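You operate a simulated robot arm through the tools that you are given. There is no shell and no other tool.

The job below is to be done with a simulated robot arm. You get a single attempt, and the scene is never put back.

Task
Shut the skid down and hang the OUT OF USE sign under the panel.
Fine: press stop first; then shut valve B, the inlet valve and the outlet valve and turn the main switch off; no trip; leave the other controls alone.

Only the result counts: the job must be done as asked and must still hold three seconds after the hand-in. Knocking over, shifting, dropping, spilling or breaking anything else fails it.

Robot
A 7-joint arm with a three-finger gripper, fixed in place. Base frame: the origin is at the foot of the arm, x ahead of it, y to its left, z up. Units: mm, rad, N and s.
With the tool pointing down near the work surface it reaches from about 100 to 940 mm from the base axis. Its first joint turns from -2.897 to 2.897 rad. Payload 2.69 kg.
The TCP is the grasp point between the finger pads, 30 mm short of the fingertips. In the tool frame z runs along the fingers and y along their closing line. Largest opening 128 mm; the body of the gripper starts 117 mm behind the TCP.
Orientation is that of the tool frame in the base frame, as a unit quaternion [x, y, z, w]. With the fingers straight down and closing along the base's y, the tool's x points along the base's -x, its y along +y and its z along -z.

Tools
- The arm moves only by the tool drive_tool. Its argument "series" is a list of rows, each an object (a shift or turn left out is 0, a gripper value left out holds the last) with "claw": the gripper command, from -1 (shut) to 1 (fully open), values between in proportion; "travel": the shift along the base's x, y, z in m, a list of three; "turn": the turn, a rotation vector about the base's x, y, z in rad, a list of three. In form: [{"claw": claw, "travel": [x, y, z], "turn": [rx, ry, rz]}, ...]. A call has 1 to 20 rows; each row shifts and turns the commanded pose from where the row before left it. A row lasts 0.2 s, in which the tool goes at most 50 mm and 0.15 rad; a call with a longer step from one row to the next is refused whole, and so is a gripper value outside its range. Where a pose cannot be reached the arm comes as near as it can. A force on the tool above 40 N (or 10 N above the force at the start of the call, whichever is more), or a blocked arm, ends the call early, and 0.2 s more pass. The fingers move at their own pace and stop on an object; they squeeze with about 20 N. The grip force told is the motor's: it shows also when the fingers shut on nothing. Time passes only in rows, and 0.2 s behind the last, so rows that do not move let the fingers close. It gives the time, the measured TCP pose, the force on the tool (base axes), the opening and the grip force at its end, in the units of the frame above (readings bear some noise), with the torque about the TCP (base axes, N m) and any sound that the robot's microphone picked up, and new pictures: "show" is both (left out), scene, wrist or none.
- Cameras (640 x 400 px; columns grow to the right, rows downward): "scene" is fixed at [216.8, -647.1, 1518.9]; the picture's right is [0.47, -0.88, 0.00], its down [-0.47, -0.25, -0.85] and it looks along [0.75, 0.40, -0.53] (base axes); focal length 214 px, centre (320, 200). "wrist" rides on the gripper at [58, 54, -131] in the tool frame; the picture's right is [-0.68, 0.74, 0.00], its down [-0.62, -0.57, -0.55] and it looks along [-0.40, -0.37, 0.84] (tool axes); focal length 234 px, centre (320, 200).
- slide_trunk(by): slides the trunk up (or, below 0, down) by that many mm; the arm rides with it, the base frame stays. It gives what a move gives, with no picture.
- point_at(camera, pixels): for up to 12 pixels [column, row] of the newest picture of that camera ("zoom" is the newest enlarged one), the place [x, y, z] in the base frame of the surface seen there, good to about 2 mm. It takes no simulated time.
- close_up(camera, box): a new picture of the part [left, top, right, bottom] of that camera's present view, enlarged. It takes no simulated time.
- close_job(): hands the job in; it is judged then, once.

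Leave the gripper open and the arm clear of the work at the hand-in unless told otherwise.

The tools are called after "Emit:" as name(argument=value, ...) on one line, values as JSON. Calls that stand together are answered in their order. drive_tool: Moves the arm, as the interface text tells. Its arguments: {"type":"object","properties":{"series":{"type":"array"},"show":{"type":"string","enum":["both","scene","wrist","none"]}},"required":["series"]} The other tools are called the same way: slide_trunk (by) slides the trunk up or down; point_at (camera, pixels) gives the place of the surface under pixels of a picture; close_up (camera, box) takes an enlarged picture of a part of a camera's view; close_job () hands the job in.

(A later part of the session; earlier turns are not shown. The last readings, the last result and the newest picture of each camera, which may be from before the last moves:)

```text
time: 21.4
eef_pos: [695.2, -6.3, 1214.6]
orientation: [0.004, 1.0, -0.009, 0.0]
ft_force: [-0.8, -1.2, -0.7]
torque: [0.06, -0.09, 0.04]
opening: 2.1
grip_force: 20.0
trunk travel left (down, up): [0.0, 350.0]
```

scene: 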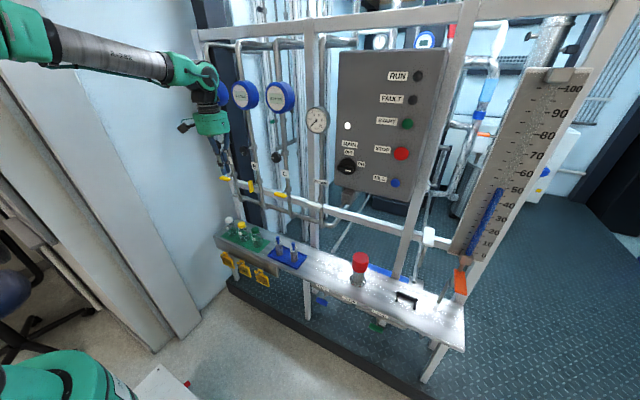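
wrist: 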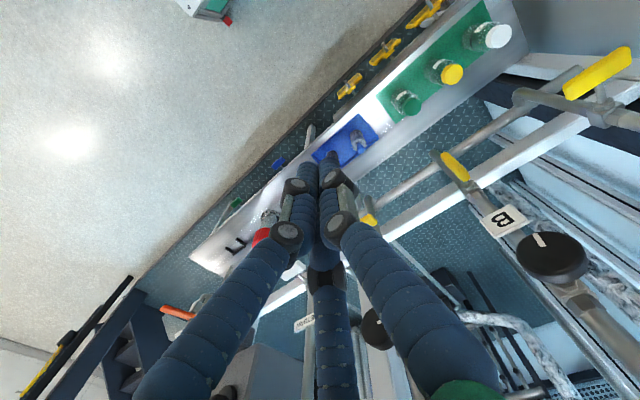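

The wrist is back in its natural form. Now I pitch the tool 45° down and go near valve B, to about (800,125,1085), claw shut, planning to push the top of its handle rather than grip it.

Emit:
drive_tool(series=[{"claw": -1, "travel": [0.0175, 0.0215, -0.0215], "turn": [0, -0.131, 0]}, {"travel": [0.0175, 0.0215, -0.0215], "turn": [0, -0.131, 0]}, {"travel": [0.0175, 0.0215, -0.0215], "turn": [0, -0.131, 0]}, {"travel": [0.0175, 0.0215, -0.0215], "turn": [0, -0.131, 0]}, {"travel": [0.0175, 0.0215, -0.0215], "turn": [0, -0.131, 0]}, {"travel": [0.0175, 0.0215, -0.0215], "turn": [0, -0.131, 0]}, {"travel": [0, 0, 0]}])

```text
time: 23.0
eef_pos: [801.5, 120.8, 1088.0]
orientation: [0.006, 0.924, -0.007, 0.383]
ft_force: [0.6, -0.3, -0.6]
torque: [0.04, -0.03, -0.01]
opening: 2.4
grip_force: 19.5
trunk travel left (down, up): [0.0, 350.0]
```

scene: 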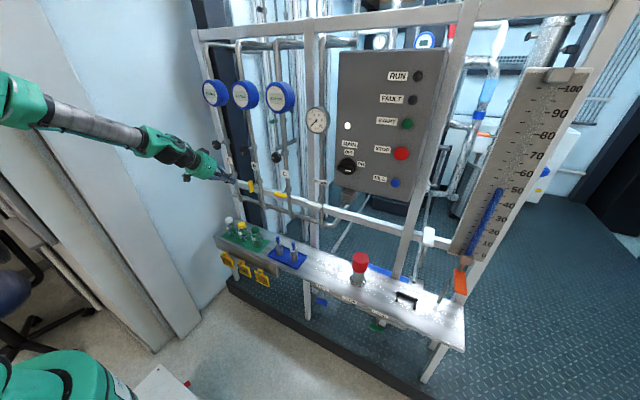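
wrist: 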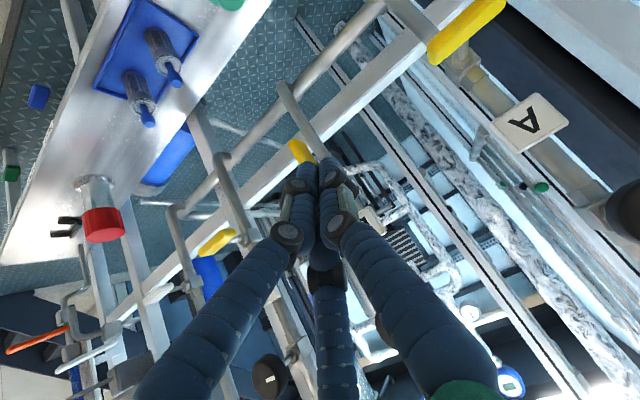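

Reached properly. I zoom on valve B's handle with the fingers near it to refine its centre.

Emit:
close_up(camera="scene", box=[200, 150, 290, 210])

Emit:
close_up(camera="wrist", box=[260, 110, 360, 190])

```text
6.67 times, centred on (245, 180) of scene
```

zoom: 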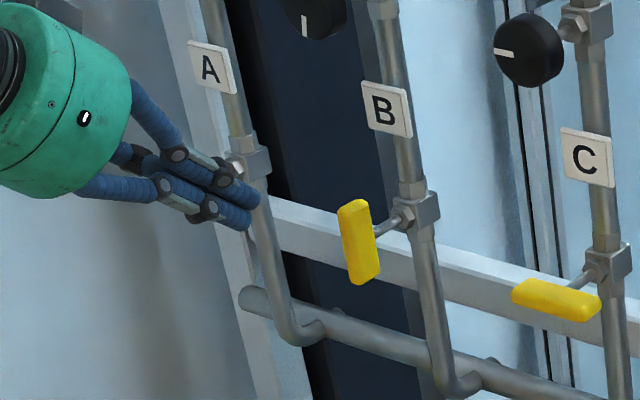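

```text
5.00 times, centred on (310, 150) of wrist
```

zoom: 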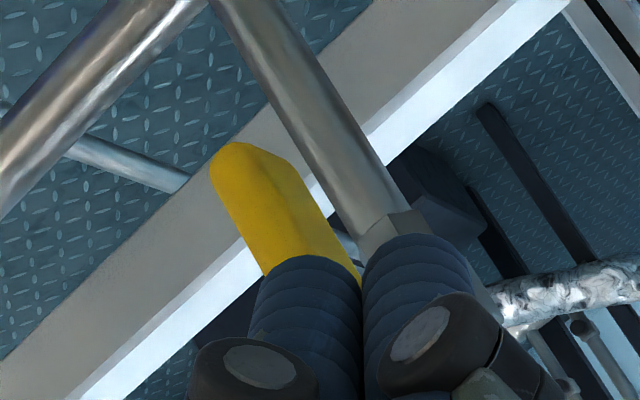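

I point on handle B's corners, and the finger tips in the scene zoom.

Emit:
close_up(camera="scene", box=[200, 150, 290, 210])

Emit:
point_at(camera="zoom", pixels=[[352, 204], [342, 210], [365, 204], [352, 280], [376, 275], [347, 245], [362, 245], [374, 240], [385, 228], [250, 215], [255, 200], [242, 222]])

```text
6.67 times, centred on (245, 180) of scene
```

zoom: 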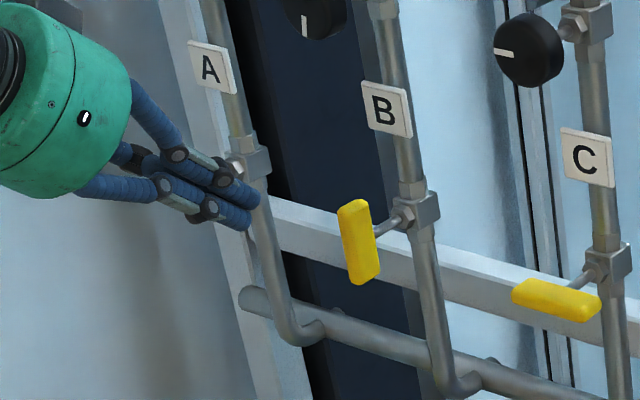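

```text
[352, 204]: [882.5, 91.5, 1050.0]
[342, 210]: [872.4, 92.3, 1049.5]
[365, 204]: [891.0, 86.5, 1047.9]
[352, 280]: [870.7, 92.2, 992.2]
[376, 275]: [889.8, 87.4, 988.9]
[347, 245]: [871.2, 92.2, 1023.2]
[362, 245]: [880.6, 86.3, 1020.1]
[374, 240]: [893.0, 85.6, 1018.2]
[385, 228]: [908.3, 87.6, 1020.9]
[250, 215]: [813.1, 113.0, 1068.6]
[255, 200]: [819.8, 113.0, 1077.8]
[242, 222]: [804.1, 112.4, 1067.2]
```

Handle B: x 870–893, y≈86–94, z 989–1050, centre (90,1020). I slide the shut fingers in beside its top on the +y side.

Emit:
drive_tool(series=[{"claw": -1, "travel": [0.03, 0, -0.011]}, {"travel": [0.0345, 0, -0.011]}, {"travel": [0, -0.008, 0]}, {"travel": [0, 0, 0]}])

Emit:
close_up(camera="scene", box=[200, 150, 290, 210])

```text
time: 24.0
eef_pos: [866.1, 112.5, 1064.7]
orientation: [0.008, 0.923, -0.007, 0.384]
ft_force: [0.4, 0.1, 0.9]
torque: [0.0, 0.01, 0.0]
opening: 2.3
grip_force: 20.4
trunk travel left (down, up): [0.0, 350.0]
```

scene: 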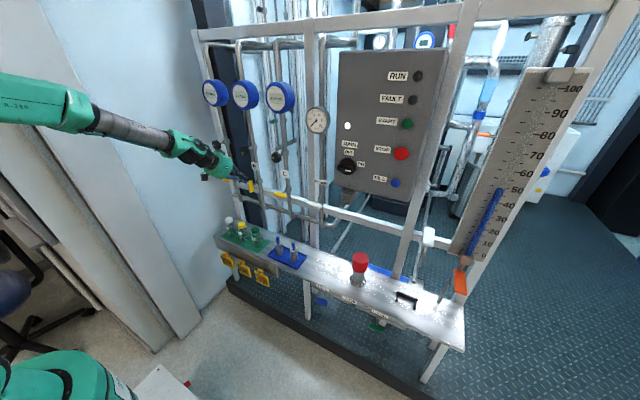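
wrist: 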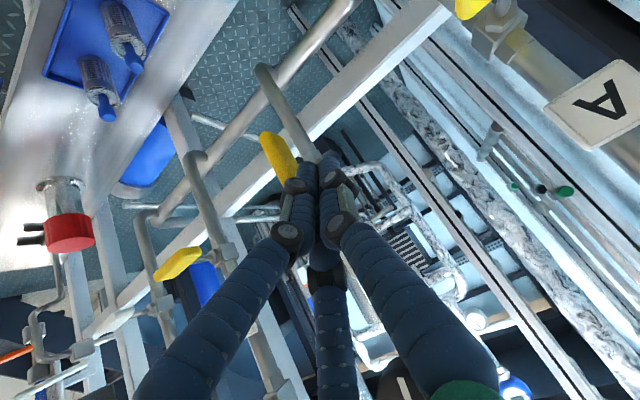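

```text
6.67 times, centred on (245, 180) of scene
```

zoom: 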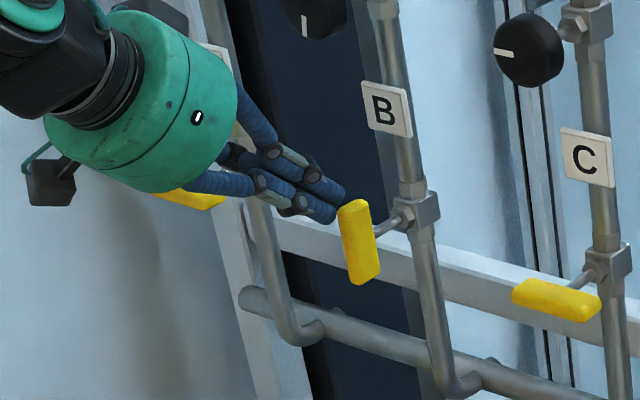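

The fingertips are beside the top of handle B. I push gently toward −y (clockwise as seen from the front) and read the force.

Emit:
drive_tool(series=[{"claw": -1, "travel": [0, -0.006, 0]}, {"travel": [0, -0.004, 0]}, {"travel": [0, -0.004, 0]}, {"travel": [0, -0.003, 0]}], show="scene")

Emit:
close_up(camera="scene", box=[200, 150, 290, 210])

```text
time: 25.0
eef_pos: [866.9, 95.0, 1064.6]
orientation: [0.007, 0.924, -0.007, 0.383]
ft_force: [0.2, 0.3, 0.9]
torque: [0.0, 0.01, 0.01]
opening: 2.1
grip_force: 20.3
trunk travel left (down, up): [0.0, 350.0]
```

scene: 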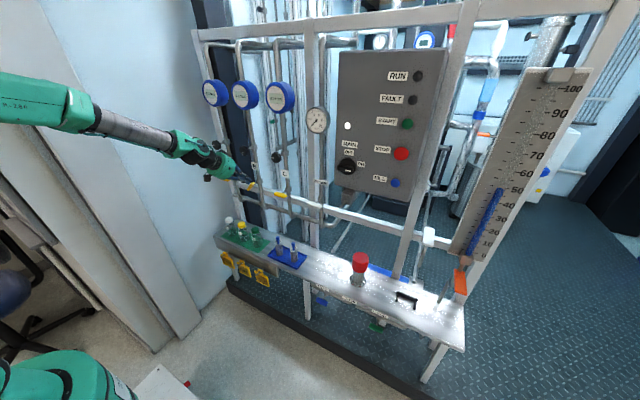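

```text
6.67 times, centred on (245, 180) of scene
```

zoom: 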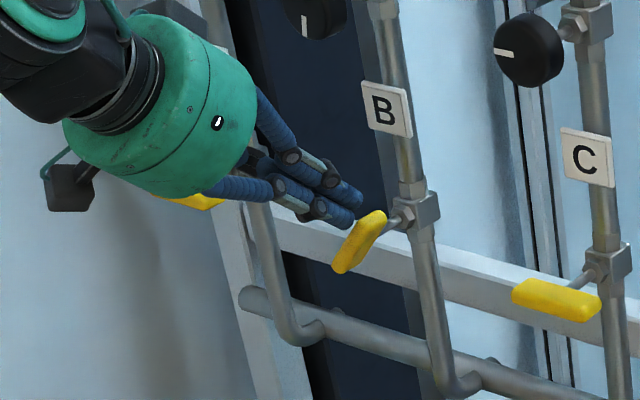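

The handle turns freely clockwise, now about 40°. I continue along the arc and press its end down to horizontal.

Emit:
drive_tool(series=[{"claw": -1, "travel": [0, -0.0042, -0.0014]}, {"travel": [0, -0.0039, -0.003]}, {"travel": [0, -0.003, -0.0038]}, {"travel": [0, -0.002, -0.0045]}, {"travel": [0, -0.004, -0.001]}, {"travel": [0, -0.002, -0.001]}], show="scene")

Emit:
close_up(camera="scene", box=[200, 150, 290, 210])

```text
time: 26.4
eef_pos: [869.4, 79.2, 1056.8]
orientation: [0.006, 0.922, -0.006, 0.388]
ft_force: [4.5, 9.3, 34.1]
torque: [0.11, -0.4, 0.24]
opening: 2.1
grip_force: 19.9
trunk travel left (down, up): [0.0, 350.0]
```

scene: 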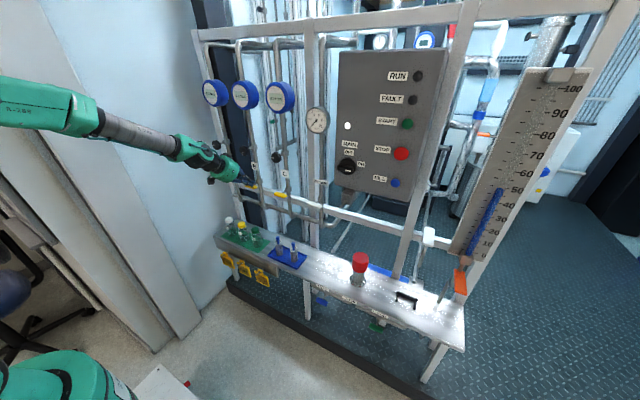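

```text
6.67 times, centred on (245, 180) of scene
```

zoom: 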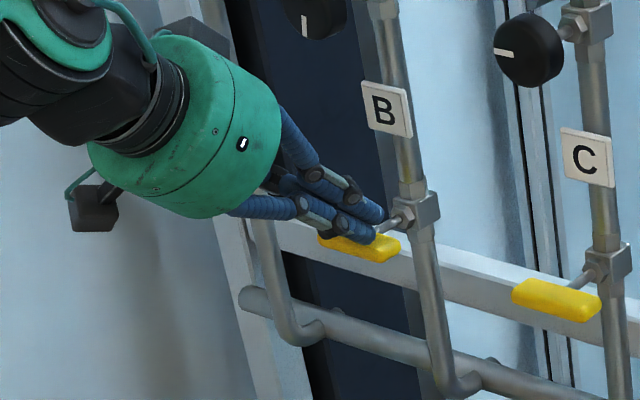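

The handle lies horizontal and the force rose to 34 N, so it is at its stop. I lift off and back away, then check the angle.

Emit:
drive_tool(series=[{"claw": -1, "travel": [0, 0, 0.02]}, {"travel": [-0.02, 0, 0.02]}, {"travel": [-0.04, 0, 0.02]}, {"travel": [-0.045, 0, 0]}], show="scene")

Emit:
close_up(camera="scene", box=[200, 150, 290, 210])

Emit:
point_at(camera="zoom", pixels=[[322, 238], [330, 246], [360, 250], [392, 258], [345, 235], [398, 245]])

```text
time: 27.4
eef_pos: [761.8, 77.8, 1110.4]
orientation: [0.007, 0.923, -0.007, 0.384]
ft_force: [1.1, 0.3, 0.5]
torque: [0.03, 0.05, -0.01]
opening: 2.2
grip_force: 20.5
trunk travel left (down, up): [0.0, 350.0]
```

scene: 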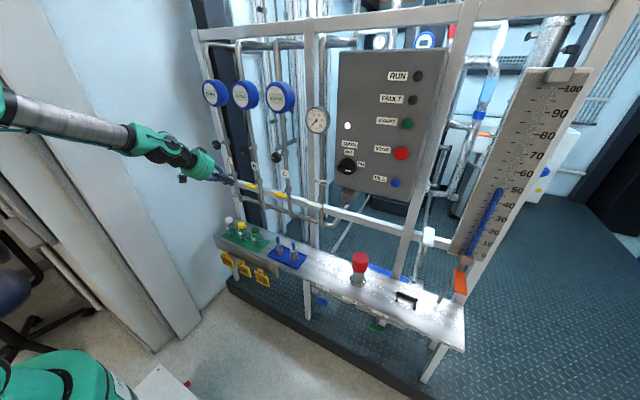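

```text
6.67 times, centred on (245, 180) of scene
```

zoom: 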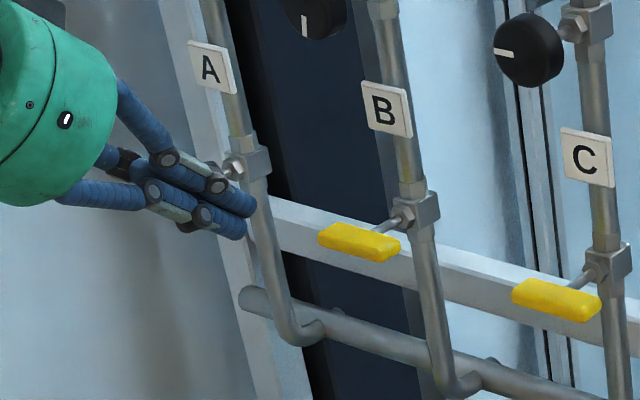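

```text
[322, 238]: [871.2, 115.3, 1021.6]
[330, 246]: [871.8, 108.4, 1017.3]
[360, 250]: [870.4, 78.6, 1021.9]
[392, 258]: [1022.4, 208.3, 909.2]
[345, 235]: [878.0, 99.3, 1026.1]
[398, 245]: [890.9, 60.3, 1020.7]
```

Valve B now lies like A and C: shut. Next the inlet valve at about (800,−342,502). I move at x≈700 down and right to (700,−352,700), keeping the 45° pitch.

Emit:
drive_tool(series=[{"claw": -1, "travel": [-0.0048, -0.0331, -0.0315]}, {"travel": [-0.0048, -0.0331, -0.0315]}, {"travel": [-0.0048, -0.0331, -0.0315]}, {"travel": [-0.0048, -0.0331, -0.0315]}, {"travel": [-0.0048, -0.0331, -0.0315]}, {"travel": [-0.0048, -0.0331, -0.0315]}, {"travel": [-0.0048, -0.0331, -0.0315]}, {"travel": [-0.0048, -0.0331, -0.0315]}, {"travel": [-0.0048, -0.0331, -0.0315]}, {"travel": [-0.0048, -0.0331, -0.0315]}, {"travel": [-0.0048, -0.0331, -0.0315]}, {"travel": [-0.0048, -0.0331, -0.0315]}, {"travel": [-0.0048, -0.0331, -0.0315]}])

Emit:
close_up(camera="scene", box=[300, 270, 350, 310])

```text
time: 30.2
eef_pos: [701.7, -353.4, 703.0]
orientation: [0.006, 0.923, -0.007, 0.384]
ft_force: [-0.2, 0.5, 0.1]
torque: [-0.11, 0.07, -0.07]
opening: 2.1
grip_force: 19.6
trunk travel left (down, up): [0.0, 350.0]
```

scene: 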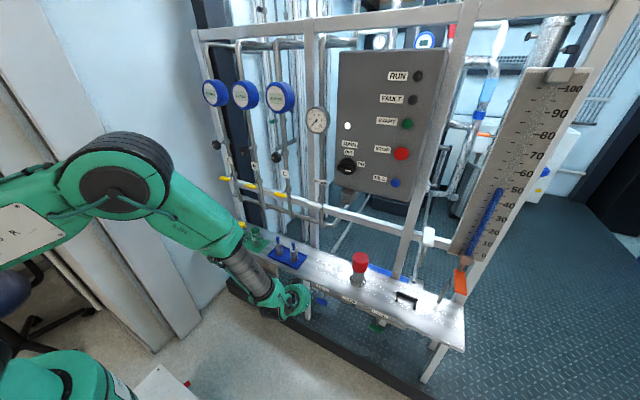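
wrist: 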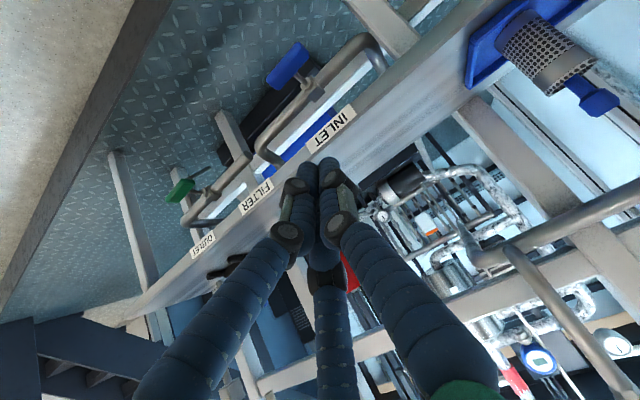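

```text
10.00 times, centred on (325, 290) of scene
```

zoom: 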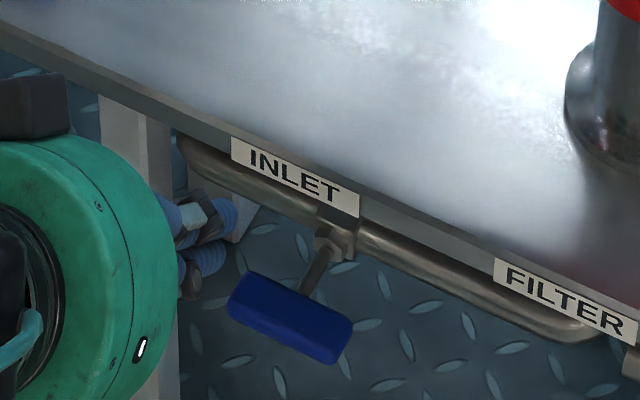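

In the zoom the blue inlet handle lies at about (290,318). I measure its corners.

Emit:
point_at(camera="zoom", pixels=[[240, 285], [235, 310], [290, 300], [290, 330], [345, 325], [335, 355], [260, 325], [315, 275], [340, 240], [300, 295], [250, 275], [200, 215]])

Emit:
point_at(camera="wrist", pixels=[[272, 75], [305, 50], [290, 65], [285, 72], [298, 52], [305, 78], [180, 192], [172, 200]])

```text
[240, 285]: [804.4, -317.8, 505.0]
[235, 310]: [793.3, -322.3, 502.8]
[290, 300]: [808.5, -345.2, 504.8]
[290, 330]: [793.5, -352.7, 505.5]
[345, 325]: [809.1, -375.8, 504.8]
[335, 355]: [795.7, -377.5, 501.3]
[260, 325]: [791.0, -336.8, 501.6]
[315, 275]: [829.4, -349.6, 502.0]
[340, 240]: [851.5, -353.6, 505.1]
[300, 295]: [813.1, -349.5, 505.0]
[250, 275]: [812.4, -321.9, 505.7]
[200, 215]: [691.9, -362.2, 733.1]
```

```text
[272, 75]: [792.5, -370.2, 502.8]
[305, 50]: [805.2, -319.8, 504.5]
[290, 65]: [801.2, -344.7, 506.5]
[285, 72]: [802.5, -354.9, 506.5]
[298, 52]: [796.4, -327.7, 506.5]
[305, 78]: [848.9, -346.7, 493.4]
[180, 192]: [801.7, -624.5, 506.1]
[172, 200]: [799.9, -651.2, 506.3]
```

Inlet handle centre is (801,−349,501), spanning y −378…−318. I bring the fingertips above its right (−y) end.

Emit:
drive_tool(series=[{"claw": -1, "travel": [0.018, -0.006, -0.039]}, {"travel": [0.018, -0.006, -0.039]}, {"travel": [0.023, -0.006, -0.039]}, {"travel": [0.025, -0.006, -0.038]}, {"travel": [0, 0, 0]}])

Emit:
close_up(camera="scene", box=[300, 270, 350, 310])

```text
time: 31.4
eef_pos: [782.4, -375.9, 546.8]
orientation: [0.006, 0.924, -0.007, 0.383]
ft_force: [-0.5, 0.2, -0.3]
torque: [-0.04, -0.05, 0.0]
opening: 2.1
grip_force: 19.6
trunk travel left (down, up): [0.0, 350.0]
```

scene: 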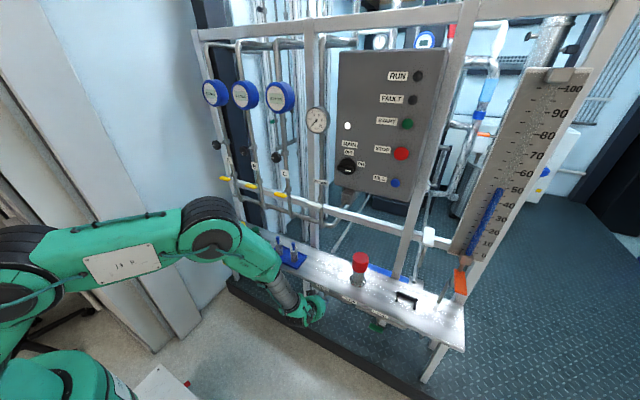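
wrist: 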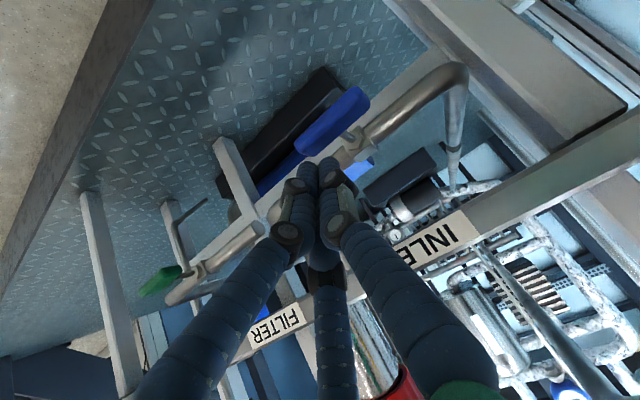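

```text
10.00 times, centred on (325, 290) of scene
```

zoom: 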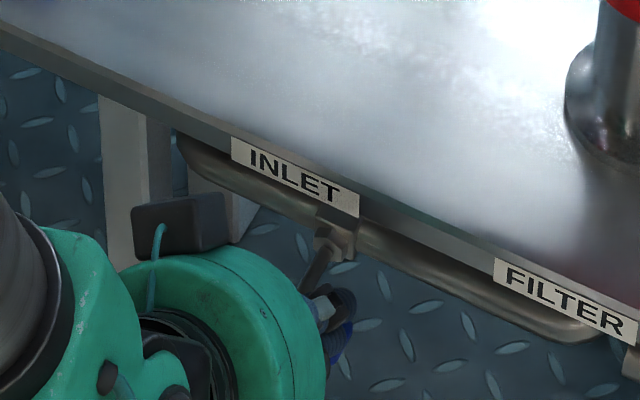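

The fingertips hover above the right end of the blue handle. I lower gently onto it and read the force.

Emit:
drive_tool(series=[{"claw": -1, "travel": [0.003, -0.001, -0.008]}, {"travel": [0, 0, -0.006]}, {"travel": [0, 0, -0.004]}, {"travel": [0, 0, -0.004]}], show="wrist")

Emit:
close_up(camera="wrist", box=[240, 60, 400, 200])

```text
time: 32.4
eef_pos: [786.4, -377.8, 523.7]
orientation: [0.008, 0.924, -0.008, 0.383]
ft_force: [-1.0, -1.0, 2.6]
torque: [0.0, -0.02, 0.0]
opening: 1.9
grip_force: 20.7
trunk travel left (down, up): [0.0, 350.0]
```

wrist: 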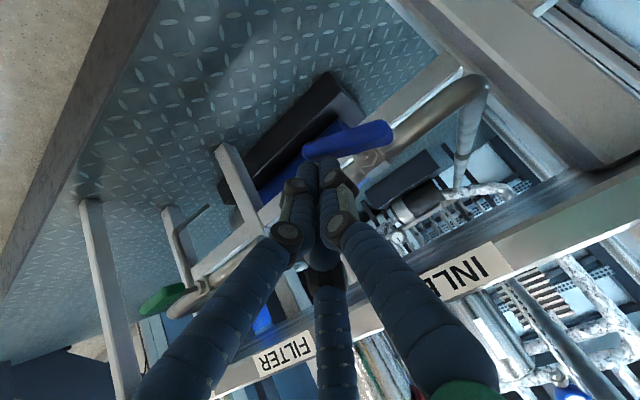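

```text
2.86 times, centred on (320, 130) of wrist
```

zoom: 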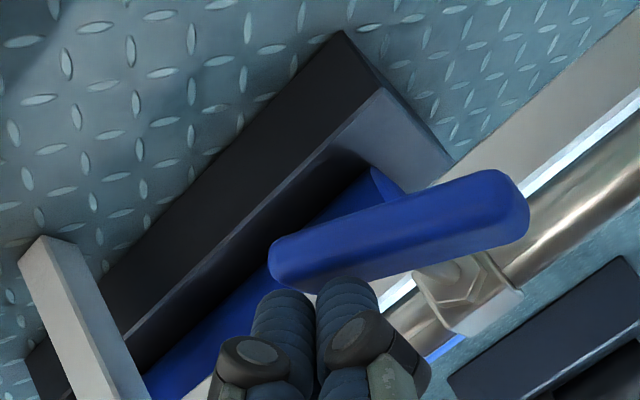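

The handle follows (about 30°). I continue along the arc: down and inward (+y) until it stands vertical.

Emit:
drive_tool(series=[{"claw": -1, "travel": [0, 0.0026, -0.005]}, {"travel": [0, 0.0029, -0.0039]}, {"travel": [0, 0.0038, -0.003]}, {"travel": [0, 0.0045, -0.0019]}, {"travel": [0, 0.003, 0]}, {"travel": [0, 0.003, 0]}], show="wrist")

Emit:
close_up(camera="wrist", box=[240, 60, 400, 200])

```text
time: 33.2
eef_pos: [786.8, -373.6, 515.5]
orientation: [0.009, 0.923, -0.009, 0.384]
ft_force: [1.6, -4.0, -0.8]
torque: [-0.07, -0.02, -0.04]
opening: 2.1
grip_force: 20.1
trunk travel left (down, up): [0.0, 350.0]
stopped in row 4: the force on the tool passed its limit at 47 N (the readings are from after the stop); the commanded pose is now the measured one
```

wrist: 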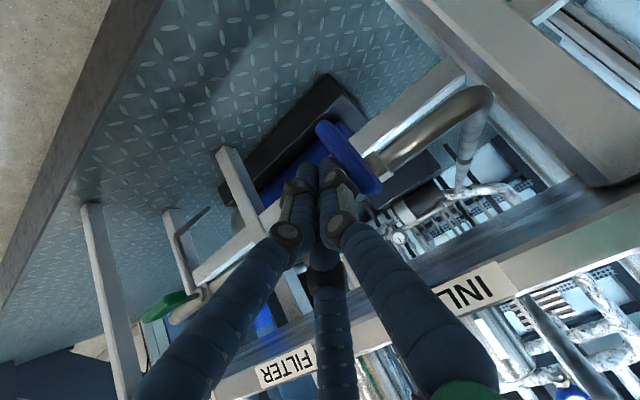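

```text
2.86 times, centred on (320, 130) of wrist
```

zoom: 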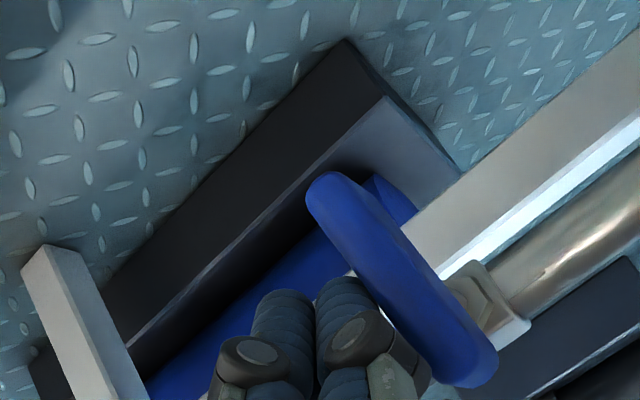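

The force limit tripped; the handle looks near vertical. I measure its ends.

Emit:
point_at(camera="zoom", pixels=[[330, 190], [350, 185], [400, 260], [380, 270], [470, 370], [480, 350], [440, 330], [420, 350]])

Emit:
close_up(camera="scene", box=[300, 270, 350, 310])

```text
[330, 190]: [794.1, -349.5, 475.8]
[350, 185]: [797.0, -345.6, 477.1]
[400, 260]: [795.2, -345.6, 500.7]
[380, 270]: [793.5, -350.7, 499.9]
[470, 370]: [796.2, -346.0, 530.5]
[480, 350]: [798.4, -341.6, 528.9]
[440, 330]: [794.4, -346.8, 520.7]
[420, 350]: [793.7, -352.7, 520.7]
```

```text
10.00 times, centred on (325, 290) of scene
```

zoom: 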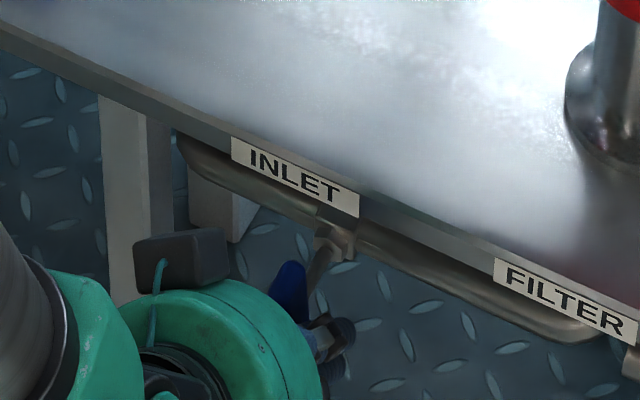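

The handle's edges read y≈−346 from z 477 to 530: vertical. I push once more gently toward +y to confirm it is on its stop.

Emit:
drive_tool(series=[{"claw": -1, "travel": [0, 0.004, -0.003]}, {"travel": [0, 0.003, -0.002]}, {"travel": [0, 0.002, 0]}, {"travel": [0, 0.001, 0]}], show="wrist")

Emit:
close_up(camera="wrist", box=[240, 60, 400, 200])

```text
time: 33.8
eef_pos: [788.7, -373.1, 513.5]
orientation: [0.011, 0.922, -0.012, 0.387]
ft_force: [0.7, -1.3, -0.2]
torque: [-0.02, -0.03, -0.05]
opening: 2.2
grip_force: 20.5
trunk travel left (down, up): [0.0, 350.0]
stopped in row 2: the force on the tool passed its limit at 46 N (the readings are from after the stop); the commanded pose is now the measured one
```

wrist: 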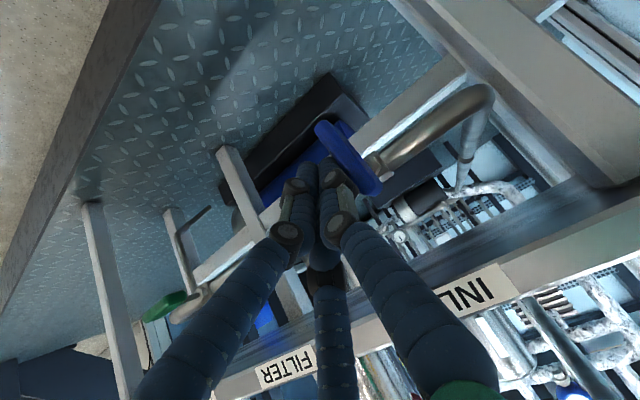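

```text
2.86 times, centred on (320, 130) of wrist
```

zoom: 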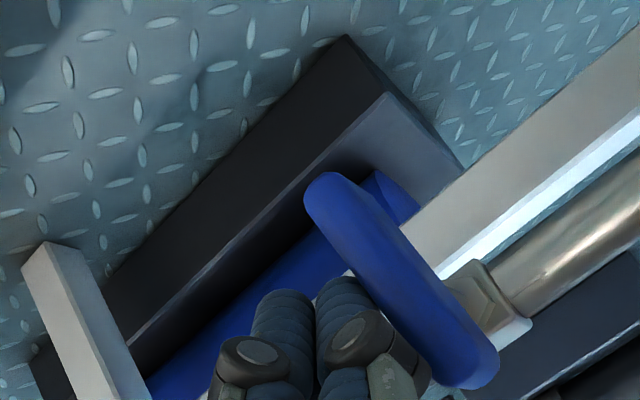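

It is on its stop: the inlet is shut. I back off to the side and out along the tool axis, then yaw the tool toward the outlet for reach and move to (720,−590,633).

Emit:
drive_tool(series=[{"claw": -1, "travel": [0, -0.012, 0.002]}, {"travel": [-0.03, -0.003, 0.03]}, {"travel": [-0.035, 0, 0.03]}, {"travel": [0, -0.041, 0.011], "turn": [0, 0, -0.14]}, {"travel": [0, -0.041, 0.011], "turn": [0, 0, -0.14]}, {"travel": [0, -0.041, 0.011], "turn": [0, 0, -0.14]}, {"travel": [0, -0.041, 0.011], "turn": [0, 0, -0.14]}, {"travel": [0, -0.041, 0.011], "turn": [0, 0, -0.14]}, {"travel": [0, 0, 0]}])

Emit:
close_up(camera="scene", box=[300, 270, 410, 340])

```text
time: 35.8
eef_pos: [722.3, -593.9, 629.9]
orientation: [0.328, 0.862, -0.144, 0.36]
ft_force: [0.2, 1.4, -0.1]
torque: [-0.01, 0.0, 0.01]
opening: 2.6
grip_force: 20.4
trunk travel left (down, up): [0.0, 350.0]
```

scene: 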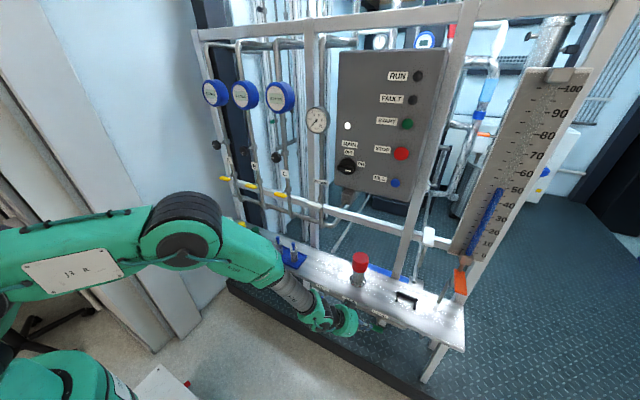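
wrist: 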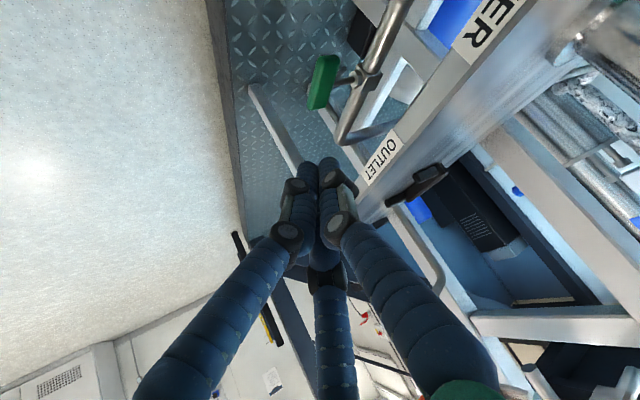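

```text
5.71 times, centred on (355, 305) of scene
```

zoom: 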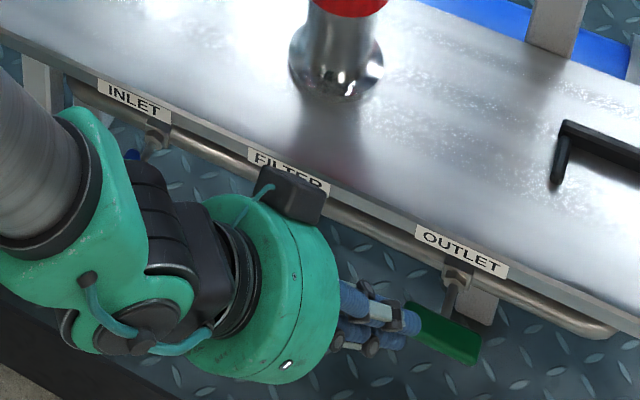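

The outlet's green handle is ahead. I advance along the tool axis to just above its right (−y) end.

Emit:
drive_tool(series=[{"claw": -1, "travel": [0.021, -0.018, -0.0275]}, {"travel": [0.021, -0.018, -0.0275]}, {"travel": [0.021, -0.018, -0.0265]}, {"travel": [0, 0, 0]}])

Emit:
close_up(camera="wrist", box=[240, 60, 400, 200])

Emit:
close_up(camera="scene", box=[350, 290, 410, 340])

```text
time: 36.8
eef_pos: [784.3, -647.8, 548.5]
orientation: [0.328, 0.862, -0.144, 0.358]
ft_force: [-0.7, -1.0, -0.3]
torque: [-0.06, -0.08, 0.01]
opening: 2.2
grip_force: 19.9
trunk travel left (down, up): [0.0, 350.0]
```

scene: 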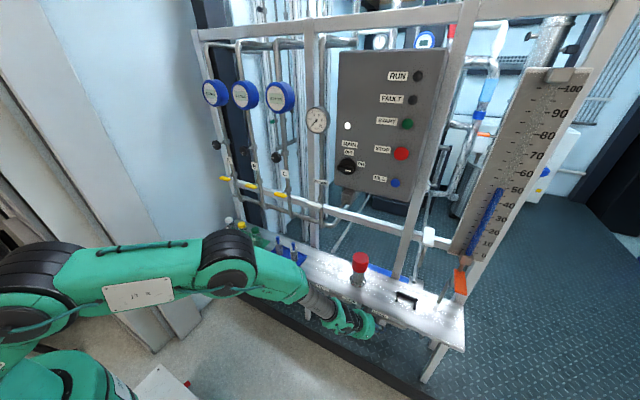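
wrist: 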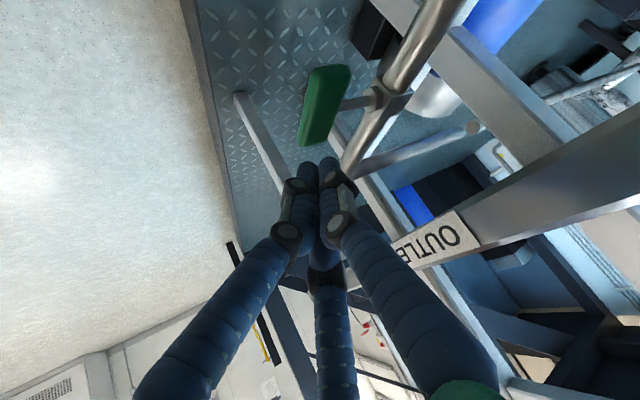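

```text
2.86 times, centred on (320, 130) of wrist
```

zoom: 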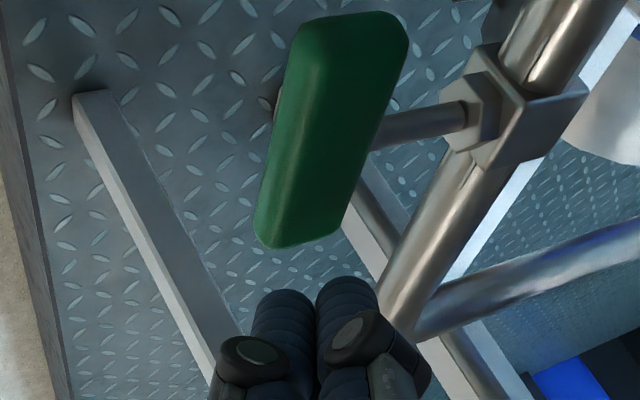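

```text
8.00 times, centred on (380, 315) of scene
```

zoom: 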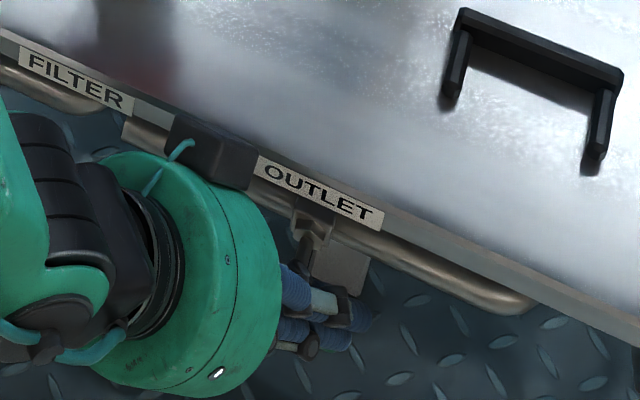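

The tips are just past the end; I shift +8 mm in y and lower gently onto the right end.

Emit:
drive_tool(series=[{"claw": -1, "travel": [0.001, 0.009, -0.008]}, {"travel": [0, 0, -0.007]}, {"travel": [0, 0, -0.005]}, {"travel": [0, 0, -0.005]}], show="wrist")

Emit:
close_up(camera="wrist", box=[240, 60, 400, 200])

```text
time: 37.8
eef_pos: [787.6, -638.1, 525.3]
orientation: [0.328, 0.862, -0.143, 0.359]
ft_force: [-2.4, -4.4, 6.2]
torque: [-0.11, -0.09, -0.1]
opening: 2.2
grip_force: 32.0
trunk travel left (down, up): [0.0, 350.0]
```

wrist: 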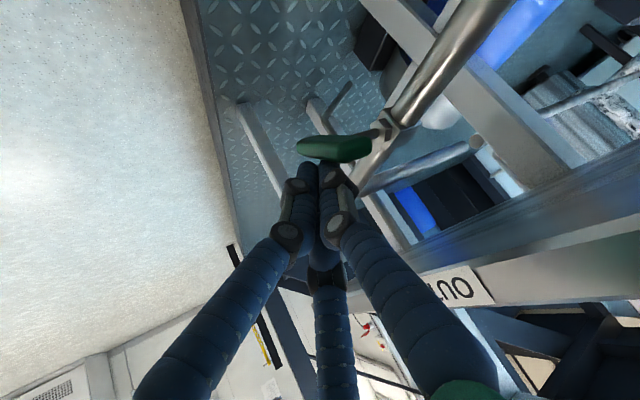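

```text
2.86 times, centred on (320, 130) of wrist
```

zoom: 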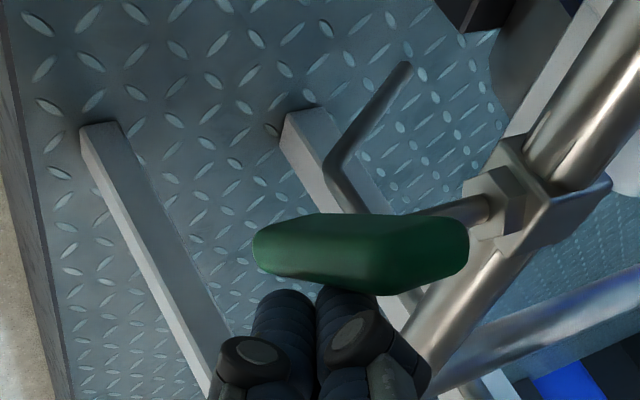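

The handle has turned; I measure its ends to know the angle.

Emit:
point_at(camera="zoom", pixels=[[265, 240], [290, 225], [300, 265], [360, 240], [380, 275], [450, 230], [460, 255], [400, 220]])

Emit:
close_up(camera="scene", box=[350, 290, 410, 340])

```text
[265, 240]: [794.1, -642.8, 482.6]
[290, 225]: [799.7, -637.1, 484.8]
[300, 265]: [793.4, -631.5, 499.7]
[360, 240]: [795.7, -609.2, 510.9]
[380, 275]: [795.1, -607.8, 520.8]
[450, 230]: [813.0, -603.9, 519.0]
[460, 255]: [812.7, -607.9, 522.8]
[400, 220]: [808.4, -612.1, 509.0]
```

```text
8.00 times, centred on (380, 315) of scene
```

zoom: 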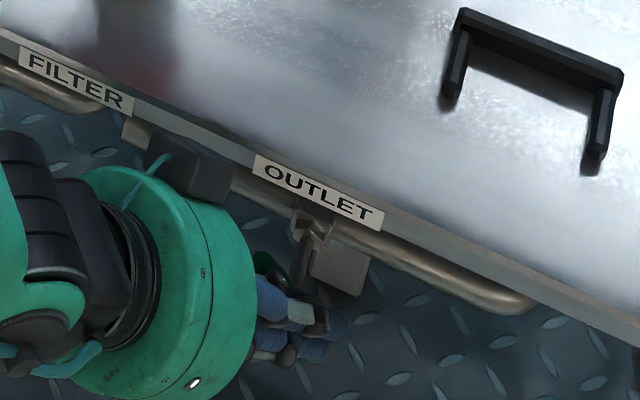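

The handle is at about 45°. I continue down and inward, engaging a bit more shallowly because of the tool's yaw.

Emit:
drive_tool(series=[{"claw": -1, "travel": [-0.003, 0.002, -0.004]}, {"travel": [-0.002, 0.003, -0.004]}, {"travel": [0, 0.003, -0.003]}, {"travel": [0, 0.003, -0.001]}], show="wrist")

Emit:
close_up(camera="wrist", box=[240, 60, 400, 200])

Emit:
point_at(camera="zoom", pixels=[[250, 230], [270, 225], [300, 240], [330, 220], [360, 240], [380, 275], [400, 250], [430, 270]])

```text
time: 38.5
eef_pos: [786.2, -638.8, 523.2]
orientation: [0.328, 0.859, -0.146, 0.365]
ft_force: [0.7, -0.8, 1.2]
torque: [0.18, 0.1, 0.08]
opening: 1.8
grip_force: 32.0
trunk travel left (down, up): [0.0, 350.0]
stopped in row 3: the force on the tool passed its limit at 44 N (the readings are from after the stop); the commanded pose is now the measured one
```

wrist: 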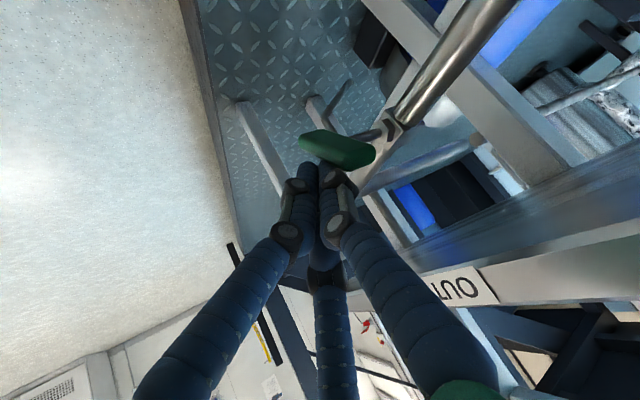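

```text
2.86 times, centred on (320, 130) of wrist
```

zoom: 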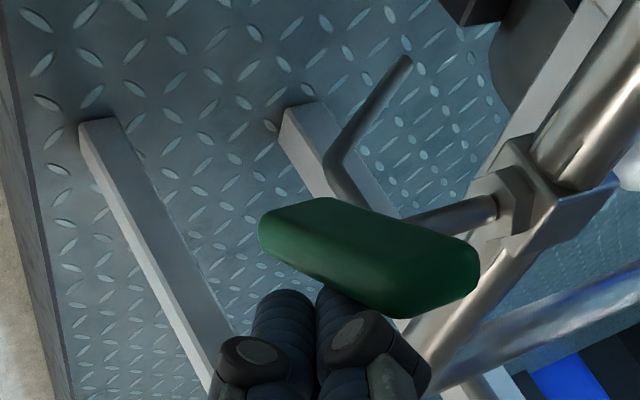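

```text
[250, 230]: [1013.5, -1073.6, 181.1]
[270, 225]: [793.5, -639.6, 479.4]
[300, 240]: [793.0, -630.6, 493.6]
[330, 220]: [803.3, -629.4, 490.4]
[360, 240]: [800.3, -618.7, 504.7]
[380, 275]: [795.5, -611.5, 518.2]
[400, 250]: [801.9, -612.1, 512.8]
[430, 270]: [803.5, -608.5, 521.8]
```

The contact is too near the handle's centre. I back off slightly, shift −y and lower, so the tips catch the lower end, with shallow engagement.

Emit:
drive_tool(series=[{"claw": -1, "travel": [-0.014, -0.009, 0.007]}, {"travel": [-0.002, -0.008, -0.015]}, {"travel": [0, 0, -0.014]}, {"travel": [0, 0, 0]}], show="wrist")

Emit:
close_up(camera="wrist", box=[240, 60, 400, 200])

```text
time: 39.5
eef_pos: [768.4, -655.0, 500.7]
orientation: [0.328, 0.859, -0.147, 0.364]
ft_force: [0.3, -0.5, -0.2]
torque: [0.04, 0.01, -0.05]
opening: 2.0
grip_force: 31.8
trunk travel left (down, up): [0.0, 350.0]
```

wrist: 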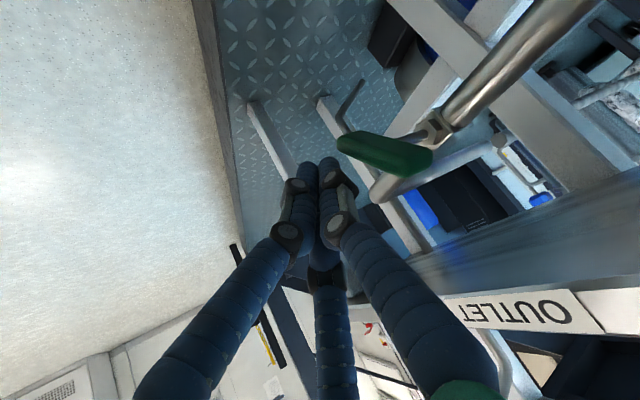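

```text
2.86 times, centred on (320, 130) of wrist
```

zoom: 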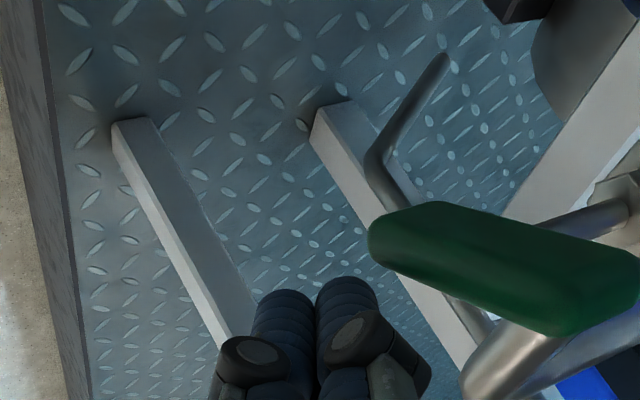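

The tips are now next to the lower end. I push +y with slightly more depth.

Emit:
drive_tool(series=[{"claw": -1, "travel": [0.005, 0.003, -0.002]}, {"travel": [0, 0.004, 0]}, {"travel": [0, 0.004, 0]}, {"travel": [0, 0.004, 0]}], show="wrist")

Emit:
close_up(camera="wrist", box=[240, 60, 400, 200])

```text
time: 40.5
eef_pos: [772.1, -641.2, 499.5]
orientation: [0.329, 0.858, -0.146, 0.366]
ft_force: [-11.6, -17.2, -0.2]
torque: [-0.05, 0.38, -0.35]
opening: 2.0
grip_force: 31.6
trunk travel left (down, up): [0.0, 350.0]
```

wrist: 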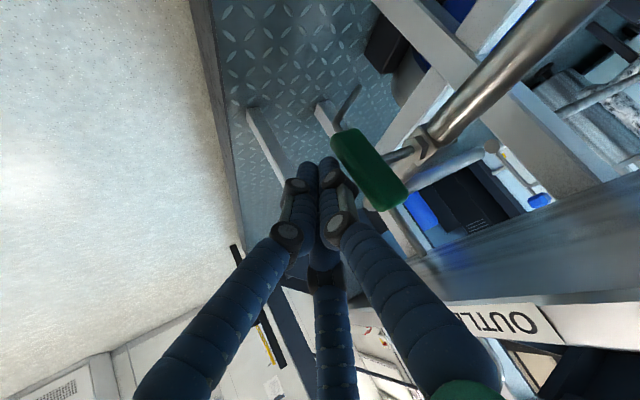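

```text
2.86 times, centred on (320, 130) of wrist
```

zoom: 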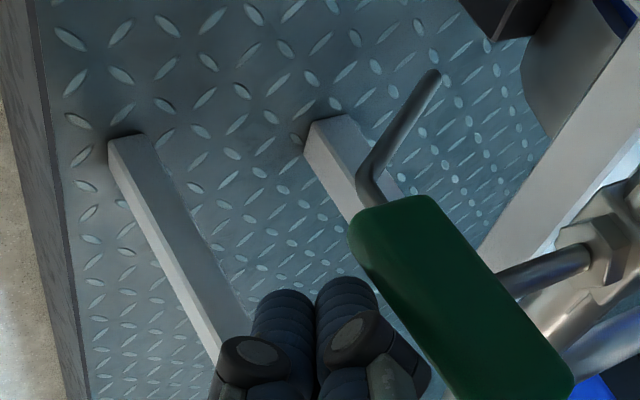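

Force rose to about 20 N and the handle is nearly vertical. I measure its edges.

Emit:
point_at(camera="zoom", pixels=[[360, 235], [375, 260], [400, 300], [440, 360], [400, 205], [430, 205], [470, 265], [520, 330], [410, 230], [460, 300], [500, 350]])

Emit:
close_up(camera="scene", box=[350, 290, 410, 340])

```text
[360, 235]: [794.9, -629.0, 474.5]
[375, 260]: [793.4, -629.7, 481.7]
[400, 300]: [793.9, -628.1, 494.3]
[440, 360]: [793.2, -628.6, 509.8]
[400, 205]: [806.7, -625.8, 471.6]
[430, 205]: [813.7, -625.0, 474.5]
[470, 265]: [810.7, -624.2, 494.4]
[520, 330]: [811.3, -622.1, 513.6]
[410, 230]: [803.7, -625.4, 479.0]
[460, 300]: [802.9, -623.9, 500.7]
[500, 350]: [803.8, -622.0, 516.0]
```

```text
8.00 times, centred on (380, 315) of scene
```

zoom: 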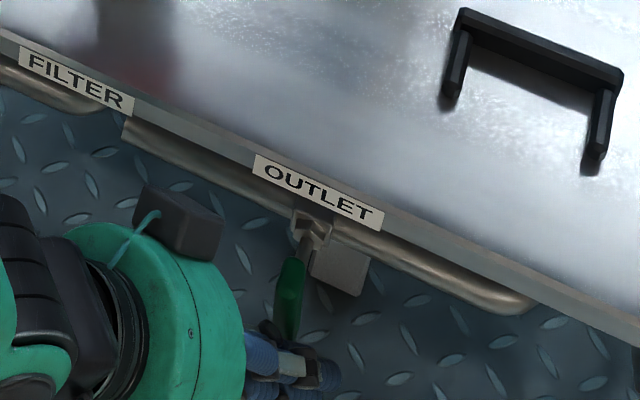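

The handle's face still leans about 5° (y −625.4 at z 479 to −622 at z 516). I push a little more.

Emit:
drive_tool(series=[{"claw": -1, "travel": [0, 0.002, -0.001]}, {"travel": [0, 0.002, -0.001]}, {"travel": [0, 0.001, 0]}], show="wrist")

Emit:
close_up(camera="wrist", box=[240, 60, 400, 200])

Emit:
point_at(camera="zoom", pixels=[[375, 260], [400, 300], [440, 360], [420, 210], [470, 265], [520, 330], [410, 230], [460, 300], [500, 350], [540, 360]])

```text
time: 41.1
eef_pos: [773.1, -640.7, 498.9]
orientation: [0.331, 0.857, -0.148, 0.366]
ft_force: [-2.7, -3.2, -0.9]
torque: [-0.03, -0.01, -0.04]
opening: 2.0
grip_force: 31.4
trunk travel left (down, up): [0.0, 350.0]
stopped in row 2: the force on the tool passed its limit at 42 N (the readings are from after the stop); the commanded pose is now the measured one
```

wrist: 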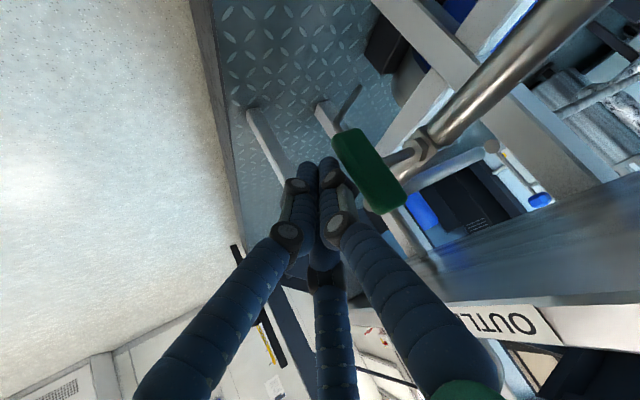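

```text
2.86 times, centred on (320, 130) of wrist
```

zoom: 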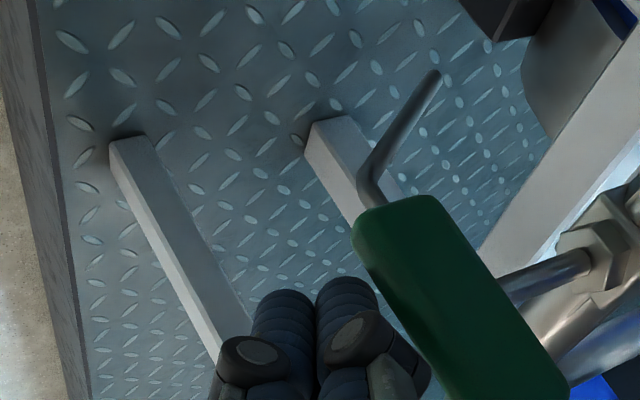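

```text
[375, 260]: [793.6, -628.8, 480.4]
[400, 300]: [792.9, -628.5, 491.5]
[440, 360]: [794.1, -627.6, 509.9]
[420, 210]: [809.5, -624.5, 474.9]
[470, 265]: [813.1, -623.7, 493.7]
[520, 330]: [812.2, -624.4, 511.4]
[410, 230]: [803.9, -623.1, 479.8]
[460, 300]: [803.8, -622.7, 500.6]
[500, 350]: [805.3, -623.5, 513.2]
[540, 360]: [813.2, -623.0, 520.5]
```

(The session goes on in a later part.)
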